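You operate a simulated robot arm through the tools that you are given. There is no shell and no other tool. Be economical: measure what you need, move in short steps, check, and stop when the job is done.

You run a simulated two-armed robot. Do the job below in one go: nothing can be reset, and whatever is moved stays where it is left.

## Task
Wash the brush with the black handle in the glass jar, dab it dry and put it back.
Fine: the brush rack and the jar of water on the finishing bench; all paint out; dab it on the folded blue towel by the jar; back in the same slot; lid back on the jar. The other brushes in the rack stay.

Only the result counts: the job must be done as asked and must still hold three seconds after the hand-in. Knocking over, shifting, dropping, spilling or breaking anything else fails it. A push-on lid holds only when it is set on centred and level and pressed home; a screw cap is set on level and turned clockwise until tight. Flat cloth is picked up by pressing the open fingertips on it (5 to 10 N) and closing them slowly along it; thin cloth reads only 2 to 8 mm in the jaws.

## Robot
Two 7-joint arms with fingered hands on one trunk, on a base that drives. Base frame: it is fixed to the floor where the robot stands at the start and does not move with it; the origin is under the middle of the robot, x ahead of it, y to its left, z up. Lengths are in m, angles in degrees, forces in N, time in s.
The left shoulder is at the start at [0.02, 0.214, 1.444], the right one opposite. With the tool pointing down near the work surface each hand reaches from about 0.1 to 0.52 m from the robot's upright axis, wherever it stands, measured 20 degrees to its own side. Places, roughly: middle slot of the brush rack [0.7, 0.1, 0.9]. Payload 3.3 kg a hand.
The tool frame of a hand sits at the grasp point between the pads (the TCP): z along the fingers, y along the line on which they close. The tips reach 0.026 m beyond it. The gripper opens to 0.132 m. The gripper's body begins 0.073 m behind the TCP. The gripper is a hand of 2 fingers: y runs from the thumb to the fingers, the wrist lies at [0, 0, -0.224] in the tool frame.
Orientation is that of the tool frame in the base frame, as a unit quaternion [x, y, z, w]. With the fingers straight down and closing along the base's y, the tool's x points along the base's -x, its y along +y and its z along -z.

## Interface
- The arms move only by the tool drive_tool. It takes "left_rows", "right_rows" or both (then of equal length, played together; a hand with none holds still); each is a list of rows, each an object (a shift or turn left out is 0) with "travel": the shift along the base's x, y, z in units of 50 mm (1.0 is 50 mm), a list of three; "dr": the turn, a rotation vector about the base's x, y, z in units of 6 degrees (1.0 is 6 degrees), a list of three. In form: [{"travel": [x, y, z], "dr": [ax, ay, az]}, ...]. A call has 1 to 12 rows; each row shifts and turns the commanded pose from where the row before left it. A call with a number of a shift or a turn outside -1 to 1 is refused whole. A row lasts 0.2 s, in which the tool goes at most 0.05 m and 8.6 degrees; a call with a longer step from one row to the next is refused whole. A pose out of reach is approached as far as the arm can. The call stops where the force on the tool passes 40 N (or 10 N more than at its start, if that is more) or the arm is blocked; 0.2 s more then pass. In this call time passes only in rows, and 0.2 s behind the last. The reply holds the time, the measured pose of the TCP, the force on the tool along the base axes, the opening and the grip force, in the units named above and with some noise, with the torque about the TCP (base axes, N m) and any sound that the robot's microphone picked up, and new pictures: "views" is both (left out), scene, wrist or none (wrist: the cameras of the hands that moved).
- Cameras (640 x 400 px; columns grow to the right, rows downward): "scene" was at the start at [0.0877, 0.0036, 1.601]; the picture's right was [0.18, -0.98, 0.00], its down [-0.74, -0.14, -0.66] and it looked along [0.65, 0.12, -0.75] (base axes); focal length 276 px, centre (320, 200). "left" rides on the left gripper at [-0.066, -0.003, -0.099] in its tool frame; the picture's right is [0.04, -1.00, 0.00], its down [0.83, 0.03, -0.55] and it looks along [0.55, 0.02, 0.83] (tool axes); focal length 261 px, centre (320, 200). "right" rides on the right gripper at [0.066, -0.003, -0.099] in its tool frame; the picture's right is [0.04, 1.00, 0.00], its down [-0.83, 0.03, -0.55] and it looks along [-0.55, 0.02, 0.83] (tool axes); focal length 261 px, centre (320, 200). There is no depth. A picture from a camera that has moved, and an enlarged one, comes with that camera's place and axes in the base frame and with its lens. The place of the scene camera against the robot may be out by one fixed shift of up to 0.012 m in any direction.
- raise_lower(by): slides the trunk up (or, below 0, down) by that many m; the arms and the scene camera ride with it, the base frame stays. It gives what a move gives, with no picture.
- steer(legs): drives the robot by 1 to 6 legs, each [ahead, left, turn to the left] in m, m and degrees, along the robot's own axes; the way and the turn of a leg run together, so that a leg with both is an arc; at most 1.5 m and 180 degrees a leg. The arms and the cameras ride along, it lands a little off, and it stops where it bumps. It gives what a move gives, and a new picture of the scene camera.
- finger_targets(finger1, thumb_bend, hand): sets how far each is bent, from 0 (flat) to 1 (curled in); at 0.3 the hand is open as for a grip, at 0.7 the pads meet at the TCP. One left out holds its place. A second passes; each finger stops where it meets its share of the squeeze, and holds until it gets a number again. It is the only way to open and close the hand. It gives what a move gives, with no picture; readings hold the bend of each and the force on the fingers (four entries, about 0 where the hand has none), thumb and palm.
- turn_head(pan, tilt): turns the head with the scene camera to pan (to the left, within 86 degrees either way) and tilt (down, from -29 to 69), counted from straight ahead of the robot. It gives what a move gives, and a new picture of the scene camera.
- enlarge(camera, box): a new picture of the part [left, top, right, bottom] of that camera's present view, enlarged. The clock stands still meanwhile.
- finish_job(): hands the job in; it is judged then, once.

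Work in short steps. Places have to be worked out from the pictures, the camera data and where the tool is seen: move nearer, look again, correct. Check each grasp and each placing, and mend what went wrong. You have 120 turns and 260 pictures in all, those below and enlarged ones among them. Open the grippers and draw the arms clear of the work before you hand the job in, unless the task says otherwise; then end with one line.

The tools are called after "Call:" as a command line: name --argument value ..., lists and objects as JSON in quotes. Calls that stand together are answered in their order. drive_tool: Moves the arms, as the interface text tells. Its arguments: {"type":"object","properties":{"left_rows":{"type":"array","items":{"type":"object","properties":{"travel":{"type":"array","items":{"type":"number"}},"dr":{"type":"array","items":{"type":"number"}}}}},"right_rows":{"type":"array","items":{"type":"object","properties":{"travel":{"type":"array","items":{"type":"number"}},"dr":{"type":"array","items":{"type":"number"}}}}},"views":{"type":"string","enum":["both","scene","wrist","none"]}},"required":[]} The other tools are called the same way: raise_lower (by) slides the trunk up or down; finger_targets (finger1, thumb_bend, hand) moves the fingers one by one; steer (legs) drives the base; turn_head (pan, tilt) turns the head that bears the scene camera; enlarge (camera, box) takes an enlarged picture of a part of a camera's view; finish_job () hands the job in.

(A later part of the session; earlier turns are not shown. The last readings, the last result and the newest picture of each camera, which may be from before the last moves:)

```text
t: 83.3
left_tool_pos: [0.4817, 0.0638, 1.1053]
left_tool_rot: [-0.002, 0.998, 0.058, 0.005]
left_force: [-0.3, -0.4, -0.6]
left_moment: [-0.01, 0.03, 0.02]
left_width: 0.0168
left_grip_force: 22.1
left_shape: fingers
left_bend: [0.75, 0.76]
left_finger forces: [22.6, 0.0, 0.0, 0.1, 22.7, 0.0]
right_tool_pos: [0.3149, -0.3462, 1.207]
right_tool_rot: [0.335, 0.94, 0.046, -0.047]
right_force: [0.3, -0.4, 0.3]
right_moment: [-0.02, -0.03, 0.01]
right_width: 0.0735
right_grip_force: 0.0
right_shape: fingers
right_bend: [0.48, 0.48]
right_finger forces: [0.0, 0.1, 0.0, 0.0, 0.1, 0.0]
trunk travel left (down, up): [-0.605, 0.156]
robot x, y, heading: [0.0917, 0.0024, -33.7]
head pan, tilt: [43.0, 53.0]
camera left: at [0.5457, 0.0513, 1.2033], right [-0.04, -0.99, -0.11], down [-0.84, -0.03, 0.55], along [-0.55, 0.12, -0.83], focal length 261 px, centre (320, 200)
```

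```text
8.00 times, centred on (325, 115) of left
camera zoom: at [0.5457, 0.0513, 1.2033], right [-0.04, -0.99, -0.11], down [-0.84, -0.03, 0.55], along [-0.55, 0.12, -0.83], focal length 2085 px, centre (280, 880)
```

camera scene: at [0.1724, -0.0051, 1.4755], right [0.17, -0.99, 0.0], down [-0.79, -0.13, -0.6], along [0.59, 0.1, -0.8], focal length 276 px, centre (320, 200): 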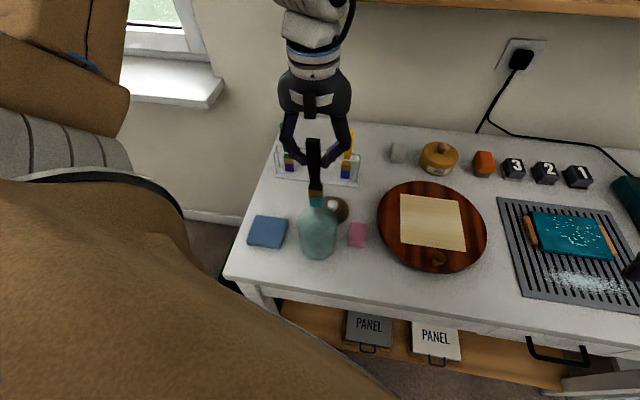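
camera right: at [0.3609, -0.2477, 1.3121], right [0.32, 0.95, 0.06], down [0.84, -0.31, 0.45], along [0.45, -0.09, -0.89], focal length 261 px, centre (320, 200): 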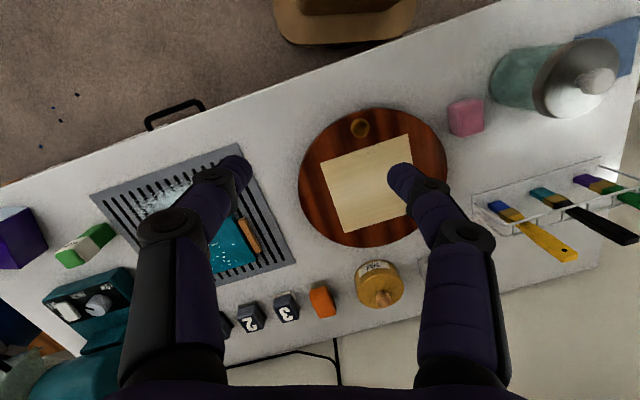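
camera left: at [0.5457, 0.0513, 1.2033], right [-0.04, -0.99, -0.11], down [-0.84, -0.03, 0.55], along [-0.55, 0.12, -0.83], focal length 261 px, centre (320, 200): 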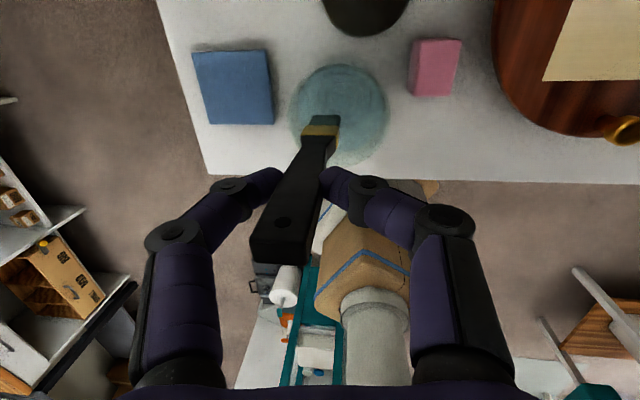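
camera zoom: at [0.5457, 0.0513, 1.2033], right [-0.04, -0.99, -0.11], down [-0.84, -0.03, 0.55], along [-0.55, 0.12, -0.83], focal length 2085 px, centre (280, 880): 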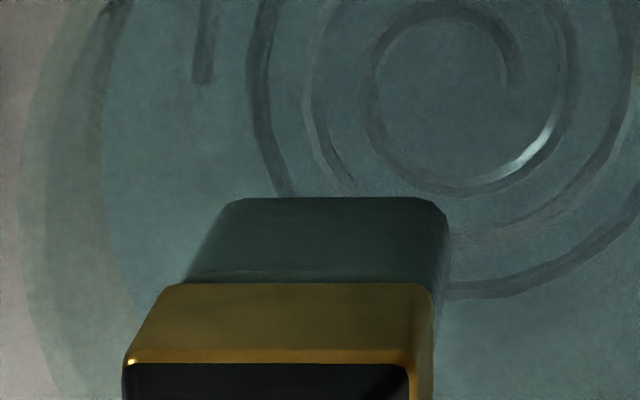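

To judge the true colour I lift the bristles fully above the rim, still over the jar.

Call:
drive_tool --left_rows '[{"travel": [0, 0, 0.4]}, {"travel": [0, 0, 0.5]}, {"travel": [0, 0, 0]}]' --views "none"

Call:
enlarge --camera "scene" --box '[290, 130, 346, 230]'

Call:
enlarge --camera "left" --box '[280, 80, 370, 160]'

```text
t: 84.1
left_tool_pos: [0.4805, 0.0653, 1.1493]
left_tool_rot: [-0.002, 0.998, 0.057, 0.004]
left_force: [0.0, -0.1, -0.6]
left_moment: [-0.02, -0.01, 0.0]
left_width: 0.0167
left_grip_force: 23.0
left_shape: fingers
left_bend: [0.75, 0.76]
left_finger forces: [22.6, 0.0, 0.0, 0.0, 22.6, 0.0]
right_tool_pos: [0.3161, -0.3458, 1.2064]
right_tool_rot: [0.334, 0.94, 0.046, -0.047]
right_force: [0.3, -0.4, -0.7]
right_moment: [0.0, -0.01, -0.03]
right_width: 0.0733
right_grip_force: 0.0
right_shape: fingers
right_bend: [0.48, 0.48]
right_finger forces: [0.0, 0.0, 0.1, 0.0, 0.0, 0.1]
trunk travel left (down, up): [-0.605, 0.156]
robot x, y, heading: [0.0892, -0.0007, -33.6]
head pan, tilt: [43.0, 53.0]
```

```text
4.00 times, centred on (318, 180) of scene
camera zoom: at [0.1736, -0.0051, 1.4754], right [0.17, -0.99, 0.0], down [-0.79, -0.13, -0.6], along [0.59, 0.1, -0.8], focal length 1105 px, centre (328, 280)
```

zoom: 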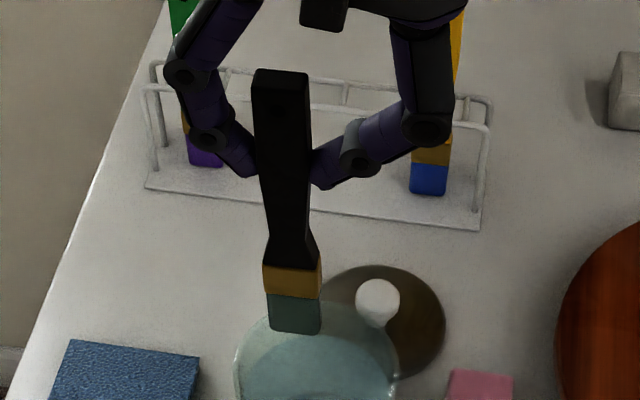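

```text
5.00 times, centred on (325, 120) of left
camera zoom: at [0.5455, 0.0513, 1.2471], right [-0.04, -0.99, -0.11], down [-0.84, -0.03, 0.55], along [-0.55, 0.12, -0.83], focal length 1303 px, centre (295, 600)
```

zoom: 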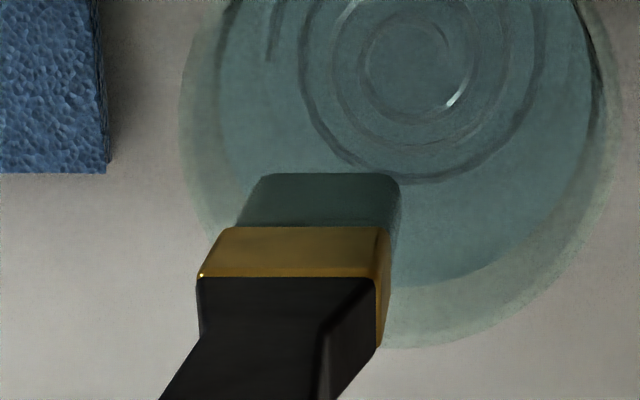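

The bristles are now greyish-teal, so some paint remains. They sit ≈12 mm off the coil centre in +y; I re-centre (−y) and rub more.

Call:
drive_tool --left_rows '[{"travel": [0, -0.22, -0.45]}, {"travel": [0, 0, -0.45]}, {"travel": [0, 0, -0.5]}, {"travel": [0, 0, -0.5]}, {"travel": [0, 0, -0.35]}, {"travel": [0, 0, -0.05]}]' --views "wrist"

```text
t: 85.5
left_tool_pos: [0.4813, 0.0534, 1.0338]
left_tool_rot: [-0.002, 0.998, 0.056, 0.004]
left_force: [-0.6, 0.5, -0.9]
left_moment: [-0.01, 0.01, 0.01]
left_width: 0.0166
left_grip_force: 22.3
left_shape: fingers
left_bend: [0.75, 0.76]
left_finger forces: [22.5, 0.0, 0.1, 0.0, 22.4, 0.0]
right_tool_pos: [0.3167, -0.3458, 1.2062]
right_tool_rot: [0.335, 0.94, 0.046, -0.047]
right_force: [-0.7, -0.3, -0.7]
right_moment: [-0.01, 0.04, 0.03]
right_width: 0.0734
right_grip_force: 0.1
right_shape: fingers
right_bend: [0.48, 0.48]
right_finger forces: [0.0, 0.0, 0.0, 0.0, 0.1, 0.1]
trunk travel left (down, up): [-0.605, 0.156]
robot x, y, heading: [0.0911, -0.0013, -33.6]
head pan, tilt: [43.0, 53.0]
camera left: at [0.546, 0.0401, 1.1323], right [-0.04, -0.99, -0.11], down [-0.84, -0.03, 0.55], along [-0.55, 0.12, -0.83], focal length 261 px, centre (320, 200)
```

left: 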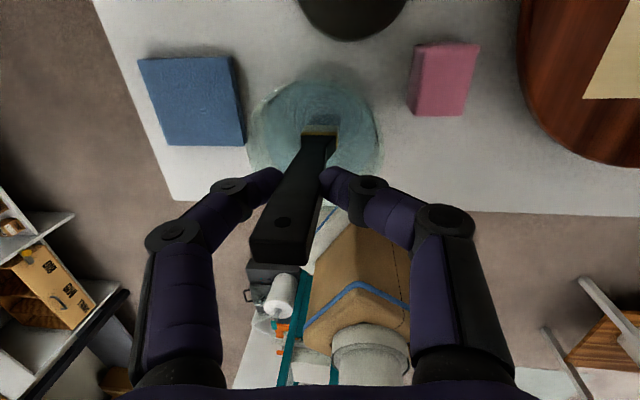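

Call:
drive_tool --left_rows '[{"travel": [0, 0, -0.04]}]' --views "none"

Call:
drive_tool --left_rows '[{"travel": [0, 0, -0.03]}]' --views "none"

```text
t: 85.9
left_tool_pos: [0.48, 0.0519, 1.0317]
left_tool_rot: [-0.001, 0.998, 0.056, 0.005]
left_force: [0.1, -1.4, 10.2]
left_moment: [0.09, -0.04, -0.02]
left_width: 0.0169
left_grip_force: 23.6
left_shape: fingers
left_bend: [0.75, 0.77]
left_finger forces: [23.4, 0.0, 0.0, 0.0, 24.5, 0.1]
right_tool_pos: [0.3151, -0.3462, 1.2073]
right_tool_rot: [0.334, 0.94, 0.045, -0.045]
right_force: [0.5, 0.0, 0.1]
right_moment: [-0.01, 0.01, -0.02]
right_width: 0.0735
right_grip_force: 0.1
right_shape: fingers
right_bend: [0.48, 0.48]
right_finger forces: [0.0, 0.0, 0.0, 0.0, 0.1, 0.0]
trunk travel left (down, up): [-0.605, 0.156]
robot x, y, heading: [0.0917, 0.0011, -33.6]
head pan, tilt: [43.0, 53.0]
```

```text
t: 86.3
left_tool_pos: [0.4815, 0.0529, 1.0313]
left_tool_rot: [-0.002, 0.998, 0.057, 0.005]
left_force: [1.5, -1.7, 20.0]
left_moment: [0.28, 0.0, -0.03]
left_width: 0.0163
left_grip_force: 26.7
left_shape: fingers
left_bend: [0.75, 0.77]
left_finger forces: [25.7, 0.0, 0.0, 0.0, 27.5, 0.0]
right_tool_pos: [0.3143, -0.3466, 1.2071]
right_tool_rot: [0.335, 0.94, 0.044, -0.046]
right_force: [-0.3, 0.0, 0.0]
right_moment: [0.0, -0.02, 0.01]
right_width: 0.0732
right_grip_force: 0.2
right_shape: fingers
right_bend: [0.48, 0.48]
right_finger forces: [0.0, 0.0, 0.1, 0.0, 0.0, 0.0]
trunk travel left (down, up): [-0.605, 0.156]
robot x, y, heading: [0.0882, 0.0024, -33.5]
head pan, tilt: [43.0, 53.0]
```

Contact confirmed; ease to ~10 N and rub through several strokes.

Call:
drive_tool --left_rows '[{"travel": [0.22, 0, 0.03]}, {"travel": [-0.44, 0, 0]}, {"travel": [0.44, 0, 0]}, {"travel": [-0.44, 0, 0]}, {"travel": [0.44, 0, 0]}, {"travel": [-0.44, 0, 0]}, {"travel": [0.44, 0, 0]}, {"travel": [-0.44, 0, 0]}, {"travel": [0.44, 0, 0]}, {"travel": [-0.44, 0, 0]}, {"travel": [0.44, 0, 0]}, {"travel": [-0.22, 0, 0]}]' --views "none"

Call:
drive_tool --left_rows '[{"travel": [0.22, 0, 0]}, {"travel": [-0.44, 0, 0]}, {"travel": [0.44, 0, 0]}, {"travel": [-0.44, 0, 0]}, {"travel": [0.44, 0, 0]}, {"travel": [-0.44, 0, 0]}, {"travel": [0.44, 0, 0]}, {"travel": [-0.44, 0, 0]}, {"travel": [0.44, 0, 0]}, {"travel": [-0.44, 0, 0]}, {"travel": [0.44, 0, 0]}, {"travel": [-0.22, 0, 0]}]' --views "none"

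Call:
drive_tool --left_rows '[{"travel": [0.22, 0, -0.01]}, {"travel": [-0.44, 0, 0]}, {"travel": [0.44, 0, 0]}, {"travel": [-0.44, 0, 0]}, {"travel": [0.44, 0, 0]}, {"travel": [-0.44, 0, 0]}, {"travel": [0.44, 0, 0]}, {"travel": [-0.44, 0, 0]}, {"travel": [0.44, 0, 0]}, {"travel": [-0.44, 0, 0]}, {"travel": [0.44, 0, 0]}, {"travel": [-0.22, 0, 0]}]' --views "none"

Call:
drive_tool --left_rows '[{"travel": [0, 0, 0.4]}, {"travel": [0, 0, 0.5]}, {"travel": [0, 0, 0.5]}, {"travel": [0, 0, 0.5]}, {"travel": [0, 0, 0.4]}, {"travel": [0, 0, 0]}]' --views "none"

Call:
enlarge --camera "scene" --box '[290, 130, 346, 230]'

Call:
enlarge --camera "left" --box '[280, 80, 370, 160]'

```text
t: 88.9
left_tool_pos: [0.4796, 0.0526, 1.0328]
left_tool_rot: [-0.002, 0.998, 0.058, 0.005]
left_force: [0.8, -0.2, 10.9]
left_moment: [0.18, -0.03, 0.01]
left_width: 0.0166
left_grip_force: 24.3
left_shape: fingers
left_bend: [0.75, 0.77]
left_finger forces: [24.4, 0.0, 0.0, 0.0, 24.4, 0.0]
right_tool_pos: [0.314, -0.3458, 1.2071]
right_tool_rot: [0.333, 0.941, 0.045, -0.046]
right_force: [0.7, 0.5, 0.1]
right_moment: [-0.01, -0.01, 0.03]
right_width: 0.0733
right_grip_force: 0.1
right_shape: fingers
right_bend: [0.48, 0.48]
right_finger forces: [0.1, 0.1, 0.0, 0.0, 0.0, 0.1]
trunk travel left (down, up): [-0.605, 0.156]
robot x, y, heading: [0.0918, 0.0001, -33.5]
head pan, tilt: [43.0, 53.0]
```

```text
t: 91.5
left_tool_pos: [0.4803, 0.0515, 1.0312]
left_tool_rot: [-0.002, 0.998, 0.057, 0.006]
left_force: [0.8, 0.4, 10.9]
left_moment: [0.21, -0.06, -0.03]
left_width: 0.0165
left_grip_force: 24.9
left_shape: fingers
left_bend: [0.75, 0.77]
left_finger forces: [25.4, 0.0, 0.0, 0.0, 24.5, 0.1]
right_tool_pos: [0.3141, -0.3471, 1.2073]
right_tool_rot: [0.335, 0.94, 0.045, -0.046]
right_force: [-0.2, 0.0, -0.1]
right_moment: [0.05, -0.01, 0.0]
right_width: 0.0737
right_grip_force: 0.1
right_shape: fingers
right_bend: [0.48, 0.48]
right_finger forces: [0.1, 0.0, 0.0, 0.1, 0.1, 0.1]
trunk travel left (down, up): [-0.605, 0.156]
robot x, y, heading: [0.088, 0.0012, -33.3]
head pan, tilt: [43.0, 53.0]
```

```text
t: 94.1
left_tool_pos: [0.4799, 0.0522, 1.0313]
left_tool_rot: [-0.002, 0.998, 0.058, 0.005]
left_force: [1.4, 0.0, 12.6]
left_moment: [0.24, -0.04, 0.01]
left_width: 0.0163
left_grip_force: 25.3
left_shape: fingers
left_bend: [0.75, 0.78]
left_finger forces: [25.4, 0.0, 0.1, 0.0, 25.1, 0.0]
right_tool_pos: [0.3149, -0.347, 1.2075]
right_tool_rot: [0.335, 0.94, 0.045, -0.046]
right_force: [0.4, 0.2, -0.8]
right_moment: [0.03, -0.01, 0.02]
right_width: 0.0735
right_grip_force: 0.0
right_shape: fingers
right_bend: [0.48, 0.48]
right_finger forces: [0.1, 0.1, 0.0, 0.1, 0.1, 0.0]
trunk travel left (down, up): [-0.605, 0.156]
robot x, y, heading: [0.0896, -0.0013, -33.7]
head pan, tilt: [43.0, 53.0]
```

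```text
t: 95.5
left_tool_pos: [0.4827, 0.0549, 1.1467]
left_tool_rot: [-0.002, 0.998, 0.058, 0.003]
left_force: [-0.1, -0.1, -0.5]
left_moment: [-0.02, 0.02, 0.01]
left_width: 0.0168
left_grip_force: 22.2
left_shape: fingers
left_bend: [0.74, 0.76]
left_finger forces: [22.6, 0.1, 0.1, 0.0, 22.6, 0.1]
right_tool_pos: [0.3158, -0.3466, 1.2065]
right_tool_rot: [0.335, 0.94, 0.045, -0.046]
right_force: [-0.5, 0.4, -0.5]
right_moment: [-0.02, 0.0, 0.03]
right_width: 0.0732
right_grip_force: 0.1
right_shape: fingers
right_bend: [0.48, 0.48]
right_finger forces: [0.0, 0.1, 0.0, 0.0, 0.1, 0.0]
trunk travel left (down, up): [-0.605, 0.156]
robot x, y, heading: [0.0933, 0.0014, -33.7]
head pan, tilt: [43.0, 53.0]
```

```text
4.00 times, centred on (318, 180) of scene
camera zoom: at [0.1734, -0.0052, 1.4754], right [0.17, -0.99, 0.0], down [-0.79, -0.13, -0.6], along [0.59, 0.1, -0.8], focal length 1105 px, centre (328, 280)
```

zoom: 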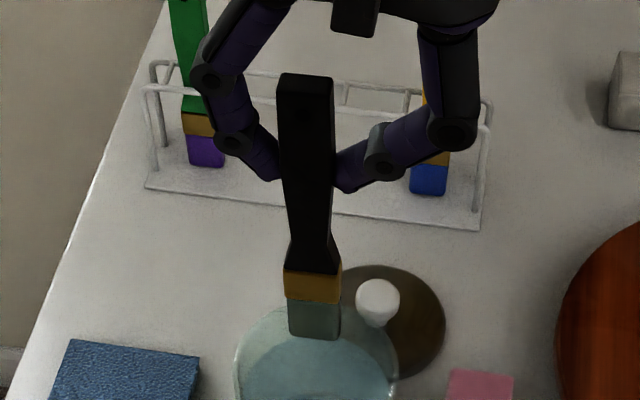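

```text
5.00 times, centred on (325, 120) of left
camera zoom: at [0.5463, 0.0413, 1.2456], right [-0.04, -0.99, -0.11], down [-0.84, -0.03, 0.55], along [-0.55, 0.12, -0.83], focal length 1303 px, centre (295, 600)
```

zoom: 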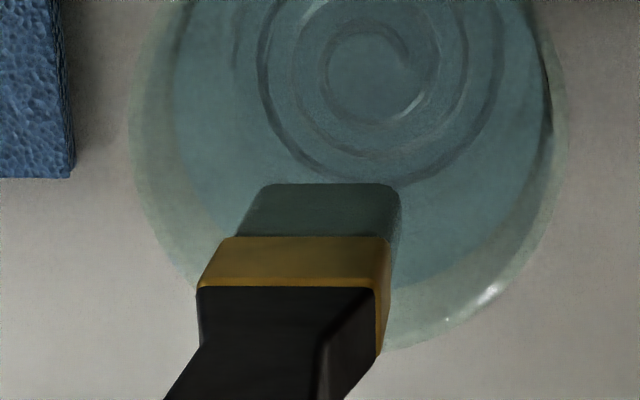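

Clearly fading further. I repeat with more coil strokes.

Call:
drive_tool --left_rows '[{"travel": [-0.02, 0, -0.4]}, {"travel": [0, 0, -0.5]}, {"travel": [0, 0, -0.5]}, {"travel": [0, 0, -0.5]}, {"travel": [0, 0, -0.36]}, {"travel": [0.22, 0, -0.04]}, {"travel": [-0.44, 0, 0]}, {"travel": [0.44, 0, 0]}, {"travel": [-0.44, 0, 0]}, {"travel": [0.44, 0, 0]}, {"travel": [-0.44, 0, 0]}, {"travel": [0.22, 0, 0]}]' --views "none"

Call:
drive_tool --left_rows '[{"travel": [0.22, 0, 0]}, {"travel": [-0.44, 0, 0]}, {"travel": [0.44, 0, 0]}, {"travel": [-0.44, 0, 0]}, {"travel": [0.44, 0, 0]}, {"travel": [-0.44, 0, 0]}, {"travel": [0.44, 0, 0]}, {"travel": [-0.44, 0, 0]}, {"travel": [0.44, 0, 0]}, {"travel": [-0.44, 0, 0]}, {"travel": [0.44, 0, 0]}, {"travel": [-0.22, 0, 0]}]' --views "none"

Call:
drive_tool --left_rows '[{"travel": [0.22, 0, 0]}, {"travel": [-0.44, 0, 0]}, {"travel": [0.44, 0, 0]}, {"travel": [-0.44, 0, 0]}, {"travel": [0.44, 0, 0]}, {"travel": [-0.44, 0, 0]}, {"travel": [0.44, 0, 0]}, {"travel": [-0.44, 0, 0]}, {"travel": [0.44, 0, 0]}, {"travel": [-0.44, 0, 0]}, {"travel": [0.44, 0, 0]}, {"travel": [-0.22, 0, 0]}]' --views "none"

Call:
drive_tool --left_rows '[{"travel": [0.22, 0, -0.01]}, {"travel": [-0.44, 0, 0]}, {"travel": [0.44, 0, 0]}, {"travel": [-0.44, 0, 0]}, {"travel": [0.44, 0, 0]}, {"travel": [-0.44, 0, 0]}, {"travel": [0.44, 0, 0]}, {"travel": [-0.44, 0, 0]}, {"travel": [0.44, 0, 0]}, {"travel": [-0.44, 0, 0]}, {"travel": [0.44, 0, 0]}, {"travel": [-0.22, 0, 0]}]' --views "none"

Call:
drive_tool --left_rows '[{"travel": [0.22, 0, 0]}, {"travel": [-0.44, 0, 0]}, {"travel": [0.44, 0, 0]}, {"travel": [-0.44, 0, 0]}, {"travel": [0.44, 0, 0]}, {"travel": [-0.44, 0, 0]}, {"travel": [0.44, 0, 0]}, {"travel": [-0.44, 0, 0]}, {"travel": [0.44, 0, 0]}, {"travel": [-0.44, 0, 0]}, {"travel": [0.44, 0, 0]}, {"travel": [-0.22, 0, 0]}]' --views "none"

Call:
drive_tool --left_rows '[{"travel": [0, 0, 0.4]}, {"travel": [0, 0, 0.5]}, {"travel": [0, 0, 0.5]}, {"travel": [0, 0, 0.5]}, {"travel": [0, 0, 0.4]}, {"travel": [0, 0, 0]}]' --views "none"

Call:
enlarge --camera "scene" --box '[290, 130, 346, 230]'

Call:
enlarge --camera "left" --box '[280, 80, 370, 160]'

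```text
t: 98.1
left_tool_pos: [0.4805, 0.054, 1.0311]
left_tool_rot: [-0.001, 0.998, 0.056, 0.004]
left_force: [-0.4, -1.3, 20.2]
left_moment: [0.24, 0.01, -0.01]
left_width: 0.0163
left_grip_force: 27.0
left_shape: fingers
left_bend: [0.75, 0.78]
left_finger forces: [26.5, 0.0, 0.1, 0.0, 28.1, 0.1]
right_tool_pos: [0.3148, -0.3451, 1.2081]
right_tool_rot: [0.335, 0.94, 0.046, -0.047]
right_force: [-0.4, -0.4, 0.9]
right_moment: [-0.02, 0.03, 0.02]
right_width: 0.0732
right_grip_force: 0.0
right_shape: fingers
right_bend: [0.48, 0.48]
right_finger forces: [0.1, 0.0, 0.0, 0.0, 0.0, 0.0]
trunk travel left (down, up): [-0.605, 0.156]
robot x, y, heading: [0.0889, -0.0004, -33.5]
head pan, tilt: [43.0, 53.0]
```

```text
t: 100.7
left_tool_pos: [0.4787, 0.0521, 1.0325]
left_tool_rot: [-0.002, 0.998, 0.058, 0.005]
left_force: [-0.5, -1.0, 5.1]
left_moment: [0.09, 0.0, 0.02]
left_width: 0.0166
left_grip_force: 23.9
left_shape: fingers
left_bend: [0.75, 0.77]
left_finger forces: [23.8, 0.0, 0.0, 0.0, 24.2, 0.1]
right_tool_pos: [0.3149, -0.3452, 1.207]
right_tool_rot: [0.335, 0.94, 0.045, -0.045]
right_force: [0.0, -0.1, 0.2]
right_moment: [0.01, -0.02, -0.01]
right_width: 0.0734
right_grip_force: 0.1
right_shape: fingers
right_bend: [0.48, 0.48]
right_finger forces: [0.0, 0.1, 0.1, 0.1, 0.0, 0.0]
trunk travel left (down, up): [-0.605, 0.156]
robot x, y, heading: [0.0868, -0.0002, -33.7]
head pan, tilt: [43.0, 53.0]
```

```text
t: 103.3
left_tool_pos: [0.4779, 0.0527, 1.0316]
left_tool_rot: [-0.002, 0.998, 0.058, 0.005]
left_force: [0.3, -0.6, 13.1]
left_moment: [0.19, -0.01, 0.02]
left_width: 0.0161
left_grip_force: 26.4
left_shape: fingers
left_bend: [0.75, 0.77]
left_finger forces: [25.8, 0.0, 0.1, 0.0, 26.3, 0.0]
right_tool_pos: [0.3153, -0.3453, 1.2067]
right_tool_rot: [0.335, 0.94, 0.045, -0.045]
right_force: [-0.7, -0.3, 0.9]
right_moment: [-0.01, -0.01, -0.03]
right_width: 0.0733
right_grip_force: 0.1
right_shape: fingers
right_bend: [0.48, 0.48]
right_finger forces: [0.1, 0.0, 0.0, 0.1, 0.0, 0.1]
trunk travel left (down, up): [-0.605, 0.156]
robot x, y, heading: [0.0905, 0.0008, -33.4]
head pan, tilt: [43.0, 53.0]
```

```text
t: 105.9
left_tool_pos: [0.4779, 0.0529, 1.0316]
left_tool_rot: [-0.001, 0.998, 0.058, 0.006]
left_force: [-0.3, 1.0, 10.2]
left_moment: [0.2, -0.01, -0.02]
left_width: 0.0164
left_grip_force: 25.5
left_shape: fingers
left_bend: [0.75, 0.77]
left_finger forces: [25.8, 0.0, 0.1, 0.0, 25.1, 0.1]
right_tool_pos: [0.3152, -0.3465, 1.2068]
right_tool_rot: [0.335, 0.94, 0.045, -0.046]
right_force: [-0.3, -0.4, -0.1]
right_moment: [0.0, -0.06, 0.01]
right_width: 0.0733
right_grip_force: 0.0
right_shape: fingers
right_bend: [0.48, 0.48]
right_finger forces: [0.1, 0.0, 0.0, 0.0, 0.0, 0.0]
trunk travel left (down, up): [-0.605, 0.156]
robot x, y, heading: [0.0878, 0.0036, -33.4]
head pan, tilt: [43.0, 53.0]
```

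```text
t: 108.5
left_tool_pos: [0.478, 0.0538, 1.0315]
left_tool_rot: [-0.002, 0.998, 0.057, 0.005]
left_force: [1.7, -0.9, 16.4]
left_moment: [0.26, -0.07, -0.03]
left_width: 0.0162
left_grip_force: 26.2
left_shape: fingers
left_bend: [0.75, 0.77]
left_finger forces: [26.0, 0.0, 0.1, 0.0, 27.1, 0.0]
right_tool_pos: [0.3142, -0.3468, 1.2069]
right_tool_rot: [0.334, 0.94, 0.046, -0.045]
right_force: [0.6, -0.2, 0.3]
right_moment: [0.01, -0.02, -0.01]
right_width: 0.0734
right_grip_force: 0.0
right_shape: fingers
right_bend: [0.48, 0.48]
right_finger forces: [0.0, 0.0, 0.1, 0.0, 0.0, 0.2]
trunk travel left (down, up): [-0.605, 0.156]
robot x, y, heading: [0.0887, 0.0016, -33.7]
head pan, tilt: [43.0, 53.0]
```

```text
t: 109.9
left_tool_pos: [0.4787, 0.0527, 1.1474]
left_tool_rot: [-0.003, 0.998, 0.057, 0.004]
left_force: [0.3, 0.2, 0.3]
left_moment: [0.04, -0.05, 0.0]
left_width: 0.0166
left_grip_force: 23.2
left_shape: fingers
left_bend: [0.74, 0.76]
left_finger forces: [22.5, 0.0, 0.1, 0.1, 22.5, 0.0]
right_tool_pos: [0.3157, -0.3475, 1.2066]
right_tool_rot: [0.335, 0.94, 0.046, -0.047]
right_force: [-0.1, 0.5, -0.3]
right_moment: [0.03, -0.01, 0.0]
right_width: 0.0735
right_grip_force: 0.0
right_shape: fingers
right_bend: [0.48, 0.48]
right_finger forces: [0.0, 0.1, 0.0, 0.0, 0.0, 0.0]
trunk travel left (down, up): [-0.605, 0.156]
robot x, y, heading: [0.088, 0.0014, -33.5]
head pan, tilt: [43.0, 53.0]
```

```text
4.00 times, centred on (318, 180) of scene
camera zoom: at [0.1734, -0.0052, 1.4754], right [0.17, -0.99, 0.0], down [-0.79, -0.13, -0.6], along [0.59, 0.1, -0.8], focal length 1105 px, centre (328, 280)
```

zoom: 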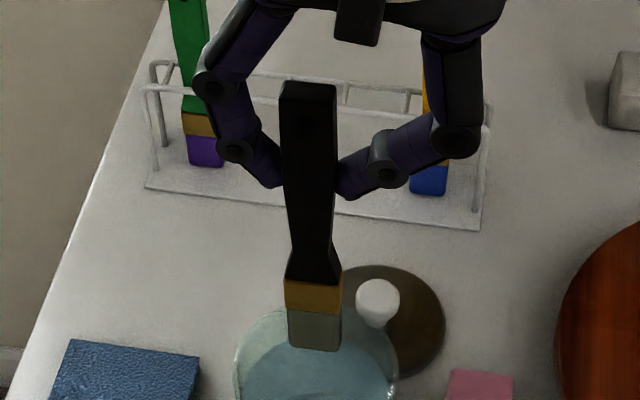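

```text
5.00 times, centred on (325, 120) of left
camera zoom: at [0.5431, 0.0397, 1.245], right [-0.04, -0.99, -0.11], down [-0.84, -0.03, 0.55], along [-0.55, 0.12, -0.83], focal length 1303 px, centre (295, 600)
```

zoom: 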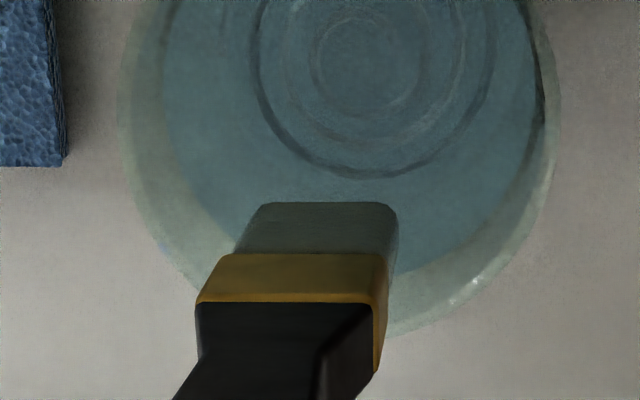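

Now nearly beige-grey. One more full round to make sure all paint is out (looking for no further change).

Call:
drive_tool --left_rows '[{"travel": [0, 0, -0.4]}, {"travel": [0, 0, -0.5]}, {"travel": [0, 0, -0.5]}, {"travel": [0, 0, -0.5]}, {"travel": [0, 0, -0.36]}, {"travel": [0.22, 0, -0.04]}, {"travel": [-0.44, 0, 0]}, {"travel": [0.44, 0, 0]}, {"travel": [-0.44, 0, 0]}, {"travel": [0.44, 0, 0]}, {"travel": [-0.44, 0, 0]}, {"travel": [0.22, 0, 0]}]' --views "none"

Call:
drive_tool --left_rows '[{"travel": [0.22, 0, 0]}, {"travel": [-0.44, 0, 0]}, {"travel": [0.44, 0, 0]}, {"travel": [-0.44, 0, 0]}, {"travel": [0.44, 0, 0]}, {"travel": [-0.44, 0, 0]}, {"travel": [0.44, 0, 0]}, {"travel": [-0.44, 0, 0]}, {"travel": [0.44, 0, 0]}, {"travel": [-0.44, 0, 0]}, {"travel": [0.44, 0, 0]}, {"travel": [-0.22, 0, 0]}]' --views "none"

Call:
drive_tool --left_rows '[{"travel": [0.22, 0, 0]}, {"travel": [-0.44, 0, 0]}, {"travel": [0.44, 0, 0]}, {"travel": [-0.44, 0, 0]}, {"travel": [0.44, 0, 0]}, {"travel": [-0.44, 0, 0]}, {"travel": [0.44, 0, 0]}, {"travel": [-0.44, 0, 0]}, {"travel": [0.44, 0, 0]}, {"travel": [-0.44, 0, 0]}, {"travel": [0.44, 0, 0]}, {"travel": [-0.22, 0, 0]}]' --views "none"

Call:
drive_tool --left_rows '[{"travel": [0.22, 0, 0]}, {"travel": [-0.44, 0, 0]}, {"travel": [0.44, 0, 0]}, {"travel": [-0.44, 0, 0]}, {"travel": [0.44, 0, 0]}, {"travel": [-0.44, 0, 0]}, {"travel": [0.44, 0, 0]}, {"travel": [-0.44, 0, 0]}, {"travel": [0.44, 0, 0]}, {"travel": [-0.44, 0, 0]}, {"travel": [0.44, 0, 0]}, {"travel": [-0.22, 0, 0]}]' --views "none"

Call:
drive_tool --left_rows '[{"travel": [0, 0, 0.4]}, {"travel": [0, 0, 0.5]}, {"travel": [0, 0, 0.5]}, {"travel": [0, 0, 0.5]}, {"travel": [0, 0, 0.4]}, {"travel": [0, 0, 0]}]' --views "none"

Call:
enlarge --camera "scene" --box '[290, 130, 346, 230]'

Call:
enlarge --camera "left" --box '[280, 80, 370, 160]'

```text
t: 112.5
left_tool_pos: [0.4807, 0.0525, 1.0307]
left_tool_rot: [-0.002, 0.998, 0.056, 0.005]
left_force: [0.0, -2.3, 21.7]
left_moment: [0.27, 0.06, 0.0]
left_width: 0.0161
left_grip_force: 27.9
left_shape: fingers
left_bend: [0.75, 0.78]
left_finger forces: [26.5, 0.1, 0.0, 0.0, 28.4, 0.0]
right_tool_pos: [0.3164, -0.3454, 1.2067]
right_tool_rot: [0.335, 0.94, 0.046, -0.047]
right_force: [-0.3, -0.3, 0.0]
right_moment: [-0.02, 0.02, 0.02]
right_width: 0.0733
right_grip_force: 0.1
right_shape: fingers
right_bend: [0.48, 0.48]
right_finger forces: [0.1, 0.1, 0.1, 0.0, 0.0, 0.1]
trunk travel left (down, up): [-0.605, 0.156]
robot x, y, heading: [0.0885, -0.0039, -33.7]
head pan, tilt: [43.0, 53.0]
```

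```text
t: 115.1
left_tool_pos: [0.4781, 0.0522, 1.0315]
left_tool_rot: [-0.002, 0.998, 0.057, 0.005]
left_force: [-0.2, -0.7, 10.1]
left_moment: [0.18, -0.08, 0.02]
left_width: 0.0163
left_grip_force: 25.1
left_shape: fingers
left_bend: [0.75, 0.77]
left_finger forces: [24.9, 0.0, 0.0, 0.1, 25.2, 0.0]
right_tool_pos: [0.3163, -0.3469, 1.2054]
right_tool_rot: [0.335, 0.94, 0.045, -0.047]
right_force: [-0.2, -0.2, 0.1]
right_moment: [-0.02, -0.02, 0.02]
right_width: 0.0735
right_grip_force: 0.1
right_shape: fingers
right_bend: [0.48, 0.48]
right_finger forces: [0.0, 0.1, 0.0, 0.0, 0.0, 0.0]
trunk travel left (down, up): [-0.605, 0.156]
robot x, y, heading: [0.0896, 0.0033, -33.2]
head pan, tilt: [43.0, 53.0]
```

```text
t: 117.7
left_tool_pos: [0.4785, 0.0532, 1.0304]
left_tool_rot: [-0.002, 0.998, 0.057, 0.006]
left_force: [-0.6, -0.1, 13.6]
left_moment: [0.26, -0.03, 0.0]
left_width: 0.0166
left_grip_force: 25.3
left_shape: fingers
left_bend: [0.75, 0.78]
left_finger forces: [25.8, 0.0, 0.0, 0.1, 25.4, 0.0]
right_tool_pos: [0.3138, -0.3459, 1.2077]
right_tool_rot: [0.335, 0.94, 0.046, -0.046]
right_force: [0.3, -0.1, 0.2]
right_moment: [-0.01, -0.02, -0.02]
right_width: 0.0736
right_grip_force: 0.0
right_shape: fingers
right_bend: [0.48, 0.48]
right_finger forces: [0.1, 0.0, 0.1, 0.1, 0.1, 0.0]
trunk travel left (down, up): [-0.605, 0.156]
robot x, y, heading: [0.0878, -0.003, -33.3]
head pan, tilt: [43.0, 53.0]
```

```text
t: 120.3
left_tool_pos: [0.4778, 0.0532, 1.0305]
left_tool_rot: [-0.002, 0.998, 0.058, 0.004]
left_force: [-0.9, -1.3, 15.1]
left_moment: [0.21, -0.03, 0.0]
left_width: 0.0162
left_grip_force: 26.3
left_shape: fingers
left_bend: [0.75, 0.77]
left_finger forces: [25.3, 0.0, 0.1, 0.0, 26.6, 0.0]
right_tool_pos: [0.3137, -0.3472, 1.2065]
right_tool_rot: [0.336, 0.94, 0.046, -0.045]
right_force: [-0.2, 0.1, 0.8]
right_moment: [0.04, -0.05, -0.01]
right_width: 0.0735
right_grip_force: 0.0
right_shape: fingers
right_bend: [0.48, 0.48]
right_finger forces: [0.1, 0.0, 0.1, 0.0, 0.0, 0.0]
trunk travel left (down, up): [-0.605, 0.156]
robot x, y, heading: [0.0899, 0.0002, -33.5]
head pan, tilt: [43.0, 53.0]
```

```text
t: 121.7
left_tool_pos: [0.4809, 0.0523, 1.1452]
left_tool_rot: [-0.001, 0.998, 0.058, 0.004]
left_force: [0.6, 0.3, -0.4]
left_moment: [0.01, 0.01, 0.02]
left_width: 0.0168
left_grip_force: 22.2
left_shape: fingers
left_bend: [0.74, 0.77]
left_finger forces: [22.8, 0.1, 0.0, 0.0, 22.8, 0.0]
right_tool_pos: [0.3163, -0.3459, 1.2072]
right_tool_rot: [0.335, 0.94, 0.044, -0.047]
right_force: [0.1, 0.2, 0.0]
right_moment: [0.0, -0.01, 0.02]
right_width: 0.0737
right_grip_force: 0.1
right_shape: fingers
right_bend: [0.48, 0.48]
right_finger forces: [0.1, 0.0, 0.0, 0.1, 0.1, 0.0]
trunk travel left (down, up): [-0.605, 0.156]
robot x, y, heading: [0.0891, -0.0018, -33.3]
head pan, tilt: [43.0, 53.0]
```

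```text
4.00 times, centred on (318, 180) of scene
camera zoom: at [0.1734, -0.0052, 1.4754], right [0.17, -0.99, 0.0], down [-0.79, -0.13, -0.6], along [0.59, 0.1, -0.8], focal length 1105 px, centre (328, 280)
```

zoom: 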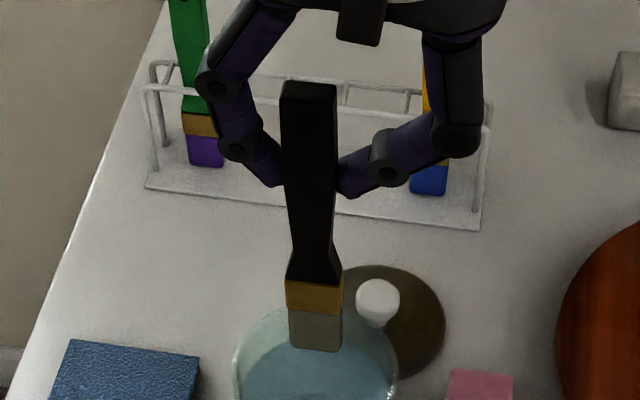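

```text
5.00 times, centred on (325, 120) of left
camera zoom: at [0.546, 0.0395, 1.2425], right [-0.04, -0.99, -0.11], down [-0.84, -0.03, 0.55], along [-0.55, 0.12, -0.83], focal length 1303 px, centre (295, 600)
```

zoom: 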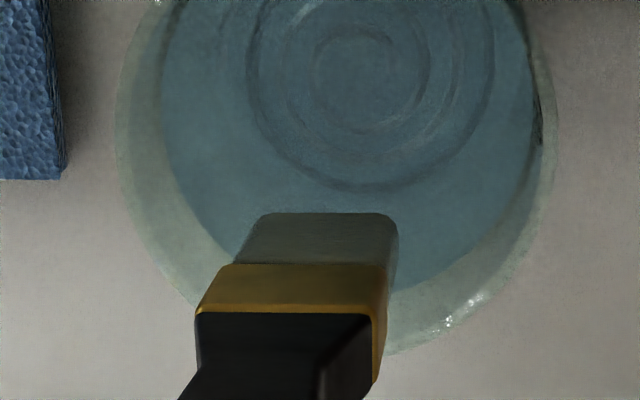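

Beige now. One last round to see whether any colour change remains.

Call:
drive_tool --left_rows '[{"travel": [0, 0, -0.4]}, {"travel": [0, 0, -0.5]}, {"travel": [0, 0, -0.5]}, {"travel": [0, 0, -0.5]}, {"travel": [0, 0, -0.36]}, {"travel": [0.22, 0, -0.03]}, {"travel": [-0.44, 0, 0]}, {"travel": [0.44, 0, 0]}, {"travel": [-0.44, 0, 0]}, {"travel": [0.44, 0, 0]}, {"travel": [-0.44, 0, 0]}, {"travel": [0.22, 0, 0]}]' --views "none"

Call:
drive_tool --left_rows '[{"travel": [0.22, 0, 0]}, {"travel": [-0.44, 0, 0]}, {"travel": [0.44, 0, 0]}, {"travel": [-0.44, 0, 0]}, {"travel": [0.44, 0, 0]}, {"travel": [-0.44, 0, 0]}, {"travel": [0.44, 0, 0]}, {"travel": [-0.44, 0, 0]}, {"travel": [0.44, 0, 0]}, {"travel": [-0.44, 0, 0]}, {"travel": [0.44, 0, 0]}, {"travel": [-0.22, 0, 0]}]' --views "none"

Call:
drive_tool --left_rows '[{"travel": [0.22, 0, 0]}, {"travel": [-0.44, 0, 0]}, {"travel": [0.44, 0, 0]}, {"travel": [-0.44, 0, 0]}, {"travel": [0.44, 0, 0]}, {"travel": [-0.44, 0, 0]}, {"travel": [0.44, 0, 0]}, {"travel": [-0.44, 0, 0]}, {"travel": [0.44, 0, 0]}, {"travel": [-0.44, 0, 0]}, {"travel": [0.44, 0, 0]}, {"travel": [-0.22, 0, 0]}]' --views "none"

Call:
drive_tool --left_rows '[{"travel": [0, 0, 0.4]}, {"travel": [0, 0, 0.5]}, {"travel": [0, 0, 0.5]}, {"travel": [0, 0, 0.5]}, {"travel": [0, 0, 0.4]}, {"travel": [0, 0, 0]}]' --views "wrist"

Call:
enlarge --camera "scene" --box '[290, 130, 346, 230]'

```text
t: 124.3
left_tool_pos: [0.4789, 0.0541, 1.0303]
left_tool_rot: [-0.002, 0.998, 0.057, 0.005]
left_force: [0.5, -2.1, 11.2]
left_moment: [0.16, -0.03, -0.01]
left_width: 0.0164
left_grip_force: 24.5
left_shape: fingers
left_bend: [0.74, 0.77]
left_finger forces: [24.0, 0.0, 0.0, 0.0, 24.9, 0.0]
right_tool_pos: [0.3168, -0.3446, 1.208]
right_tool_rot: [0.334, 0.94, 0.045, -0.047]
right_force: [1.0, -0.3, 0.4]
right_moment: [0.01, 0.03, -0.01]
right_width: 0.0734
right_grip_force: 0.1
right_shape: fingers
right_bend: [0.48, 0.48]
right_finger forces: [0.0, 0.0, 0.0, 0.1, 0.0, 0.0]
trunk travel left (down, up): [-0.605, 0.156]
robot x, y, heading: [0.0915, 0.0005, -33.5]
head pan, tilt: [43.0, 53.0]
```

```text
t: 126.9
left_tool_pos: [0.4789, 0.0526, 1.0304]
left_tool_rot: [-0.002, 0.998, 0.057, 0.005]
left_force: [0.0, -0.2, 7.8]
left_moment: [0.16, -0.05, -0.03]
left_width: 0.0163
left_grip_force: 25.4
left_shape: fingers
left_bend: [0.74, 0.77]
left_finger forces: [24.7, 0.0, 0.0, 0.0, 24.3, 0.0]
right_tool_pos: [0.3146, -0.3458, 1.2072]
right_tool_rot: [0.335, 0.94, 0.046, -0.046]
right_force: [0.5, 0.6, 0.1]
right_moment: [0.0, -0.03, 0.01]
right_width: 0.0734
right_grip_force: 0.1
right_shape: fingers
right_bend: [0.48, 0.48]
right_finger forces: [0.0, 0.0, 0.0, 0.0, 0.0, 0.0]
trunk travel left (down, up): [-0.605, 0.156]
robot x, y, heading: [0.0922, -0.0016, -33.7]
head pan, tilt: [43.0, 53.0]
```

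```text
t: 129.5
left_tool_pos: [0.4799, 0.0537, 1.0321]
left_tool_rot: [-0.002, 0.998, 0.058, 0.004]
left_force: [0.5, -0.7, 3.1]
left_moment: [0.08, -0.05, -0.02]
left_width: 0.0166
left_grip_force: 22.7
left_shape: fingers
left_bend: [0.74, 0.77]
left_finger forces: [23.0, 0.0, 0.0, 0.0, 23.1, 0.0]
right_tool_pos: [0.3138, -0.3464, 1.2068]
right_tool_rot: [0.334, 0.94, 0.045, -0.046]
right_force: [0.1, -0.1, 0.2]
right_moment: [0.03, -0.03, 0.02]
right_width: 0.0735
right_grip_force: 0.2
right_shape: fingers
right_bend: [0.48, 0.48]
right_finger forces: [0.0, 0.0, 0.0, 0.0, 0.0, 0.0]
trunk travel left (down, up): [-0.605, 0.156]
robot x, y, heading: [0.0893, 0.0041, -33.3]
head pan, tilt: [43.0, 53.0]
```

```text
t: 130.9
left_tool_pos: [0.4786, 0.0541, 1.1451]
left_tool_rot: [-0.003, 0.998, 0.057, 0.005]
left_force: [-0.6, -0.7, -0.6]
left_moment: [-0.02, -0.01, 0.01]
left_width: 0.0165
left_grip_force: 22.8
left_shape: fingers
left_bend: [0.74, 0.77]
left_finger forces: [22.7, 0.0, 0.1, 0.0, 22.8, 0.0]
right_tool_pos: [0.3168, -0.3452, 1.2063]
right_tool_rot: [0.335, 0.94, 0.046, -0.047]
right_force: [0.2, -0.5, -1.4]
right_moment: [0.03, -0.03, 0.01]
right_width: 0.0735
right_grip_force: 0.1
right_shape: fingers
right_bend: [0.48, 0.48]
right_finger forces: [0.0, 0.0, 0.1, 0.1, 0.0, 0.0]
trunk travel left (down, up): [-0.605, 0.156]
robot x, y, heading: [0.092, 0.0008, -33.5]
head pan, tilt: [43.0, 53.0]
camera left: at [0.5443, 0.0407, 1.2443], right [-0.04, -0.99, -0.11], down [-0.84, -0.03, 0.55], along [-0.55, 0.12, -0.83], focal length 261 px, centre (320, 200)
```

left: 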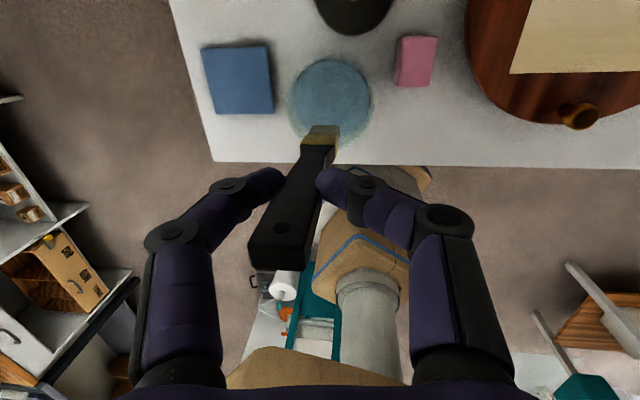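

```text
4.00 times, centred on (318, 180) of scene
camera zoom: at [0.1735, -0.0051, 1.4754], right [0.17, -0.99, 0.0], down [-0.79, -0.13, -0.6], along [0.59, 0.1, -0.8], focal length 1105 px, centre (328, 280)
```

zoom: 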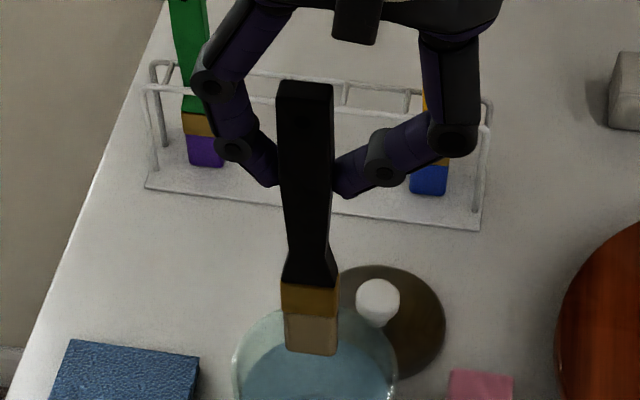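

It's turning warm tan – still a slight change, so one more confirming round.

Call:
drive_tool --left_rows '[{"travel": [0, 0, -0.4]}, {"travel": [0, 0, -0.5]}, {"travel": [0, 0, -0.5]}, {"travel": [0, 0, -0.5]}, {"travel": [0, 0, -0.36]}, {"travel": [0.22, 0, -0.05]}, {"travel": [-0.44, 0, 0]}, {"travel": [0.44, 0, 0]}, {"travel": [-0.44, 0, 0]}, {"travel": [0.44, 0, 0]}, {"travel": [-0.44, 0, 0]}, {"travel": [0.22, 0, 0]}]' --views "none"

Call:
drive_tool --left_rows '[{"travel": [0.22, 0, 0]}, {"travel": [-0.44, 0, 0]}, {"travel": [0.44, 0, 0]}, {"travel": [-0.44, 0, 0]}, {"travel": [0.44, 0, 0]}, {"travel": [-0.44, 0, 0]}, {"travel": [0.44, 0, 0]}, {"travel": [-0.44, 0, 0]}, {"travel": [0.44, 0, 0]}, {"travel": [-0.44, 0, 0]}, {"travel": [0.44, 0, 0]}, {"travel": [-0.22, 0, 0]}]' --views "none"

Call:
drive_tool --left_rows '[{"travel": [0, 0, 0.4]}, {"travel": [0, 0, 0.5]}, {"travel": [0, 0, 0.5]}, {"travel": [0, 0, 0.5]}, {"travel": [0, 0, 0.4]}, {"travel": [0, 0, 0]}]' --views "none"

Call:
enlarge --camera "scene" --box '[290, 130, 346, 230]'

Call:
enlarge --camera "scene" --box '[240, 190, 380, 270]'

```text
t: 133.5
left_tool_pos: [0.4782, 0.0532, 1.0306]
left_tool_rot: [-0.002, 0.998, 0.057, 0.005]
left_force: [0.5, -2.0, 17.8]
left_moment: [0.2, -0.01, -0.01]
left_width: 0.0164
left_grip_force: 26.0
left_shape: fingers
left_bend: [0.74, 0.77]
left_finger forces: [25.3, 0.0, 0.0, 0.1, 26.8, 0.0]
right_tool_pos: [0.3158, -0.3455, 1.2071]
right_tool_rot: [0.335, 0.94, 0.045, -0.047]
right_force: [-0.2, -0.3, 0.4]
right_moment: [-0.03, 0.04, -0.03]
right_width: 0.0735
right_grip_force: 0.0
right_shape: fingers
right_bend: [0.48, 0.48]
right_finger forces: [0.0, 0.0, 0.1, 0.0, 0.1, 0.1]
trunk travel left (down, up): [-0.605, 0.156]
robot x, y, heading: [0.0897, 0.0019, -33.7]
head pan, tilt: [43.0, 53.0]
```

```text
t: 136.1
left_tool_pos: [0.4789, 0.0542, 1.0319]
left_tool_rot: [-0.002, 0.998, 0.058, 0.005]
left_force: [0.6, -0.2, 7.5]
left_moment: [0.13, -0.02, -0.05]
left_width: 0.0162
left_grip_force: 24.9
left_shape: fingers
left_bend: [0.74, 0.77]
left_finger forces: [24.4, 0.1, 0.0, 0.0, 25.0, 0.0]
right_tool_pos: [0.3143, -0.3468, 1.2063]
right_tool_rot: [0.334, 0.94, 0.044, -0.046]
right_force: [-0.2, 0.7, -0.1]
right_moment: [0.02, -0.03, 0.0]
right_width: 0.0738
right_grip_force: 0.0
right_shape: fingers
right_bend: [0.48, 0.48]
right_finger forces: [0.1, 0.1, 0.1, 0.0, 0.1, 0.0]
trunk travel left (down, up): [-0.605, 0.156]
robot x, y, heading: [0.0883, 0.0006, -33.6]
head pan, tilt: [43.0, 53.0]
```

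```text
t: 137.5
left_tool_pos: [0.4803, 0.0517, 1.1457]
left_tool_rot: [-0.002, 0.998, 0.058, 0.004]
left_force: [0.4, 0.0, -0.1]
left_moment: [-0.01, -0.01, -0.02]
left_width: 0.0166
left_grip_force: 22.7
left_shape: fingers
left_bend: [0.74, 0.77]
left_finger forces: [22.7, 0.1, 0.1, 0.0, 22.7, 0.0]
right_tool_pos: [0.3161, -0.3469, 1.2072]
right_tool_rot: [0.334, 0.94, 0.046, -0.047]
right_force: [-0.7, 0.1, 0.1]
right_moment: [0.0, -0.02, 0.02]
right_width: 0.0732
right_grip_force: 0.1
right_shape: fingers
right_bend: [0.48, 0.48]
right_finger forces: [0.1, 0.1, 0.0, 0.1, 0.1, 0.0]
trunk travel left (down, up): [-0.605, 0.156]
robot x, y, heading: [0.0877, -0.0, -33.5]
head pan, tilt: [43.0, 53.0]
```

```text
4.00 times, centred on (318, 180) of scene
camera zoom: at [0.1734, -0.0051, 1.4754], right [0.17, -0.99, 0.0], down [-0.79, -0.13, -0.6], along [0.59, 0.1, -0.8], focal length 1105 px, centre (328, 280)
```

zoom: 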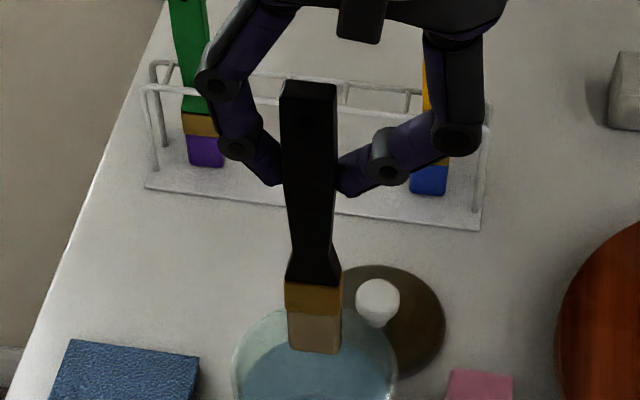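

```text
4.57 times, centred on (310, 230) of scene
camera zoom: at [0.1734, -0.0051, 1.4754], right [0.17, -0.99, 0.0], down [-0.79, -0.13, -0.6], along [0.59, 0.1, -0.8], focal length 1262 px, centre (366, 63)
```

zoom: 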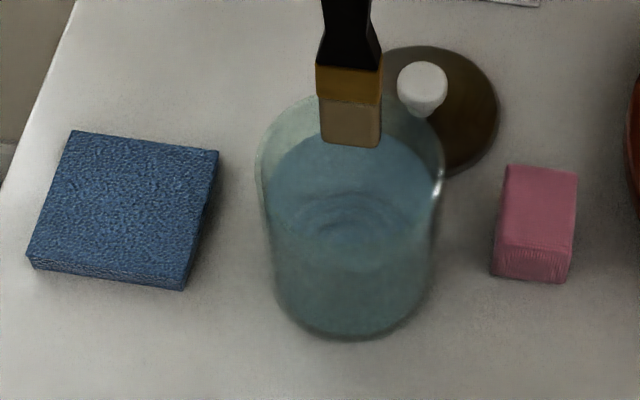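

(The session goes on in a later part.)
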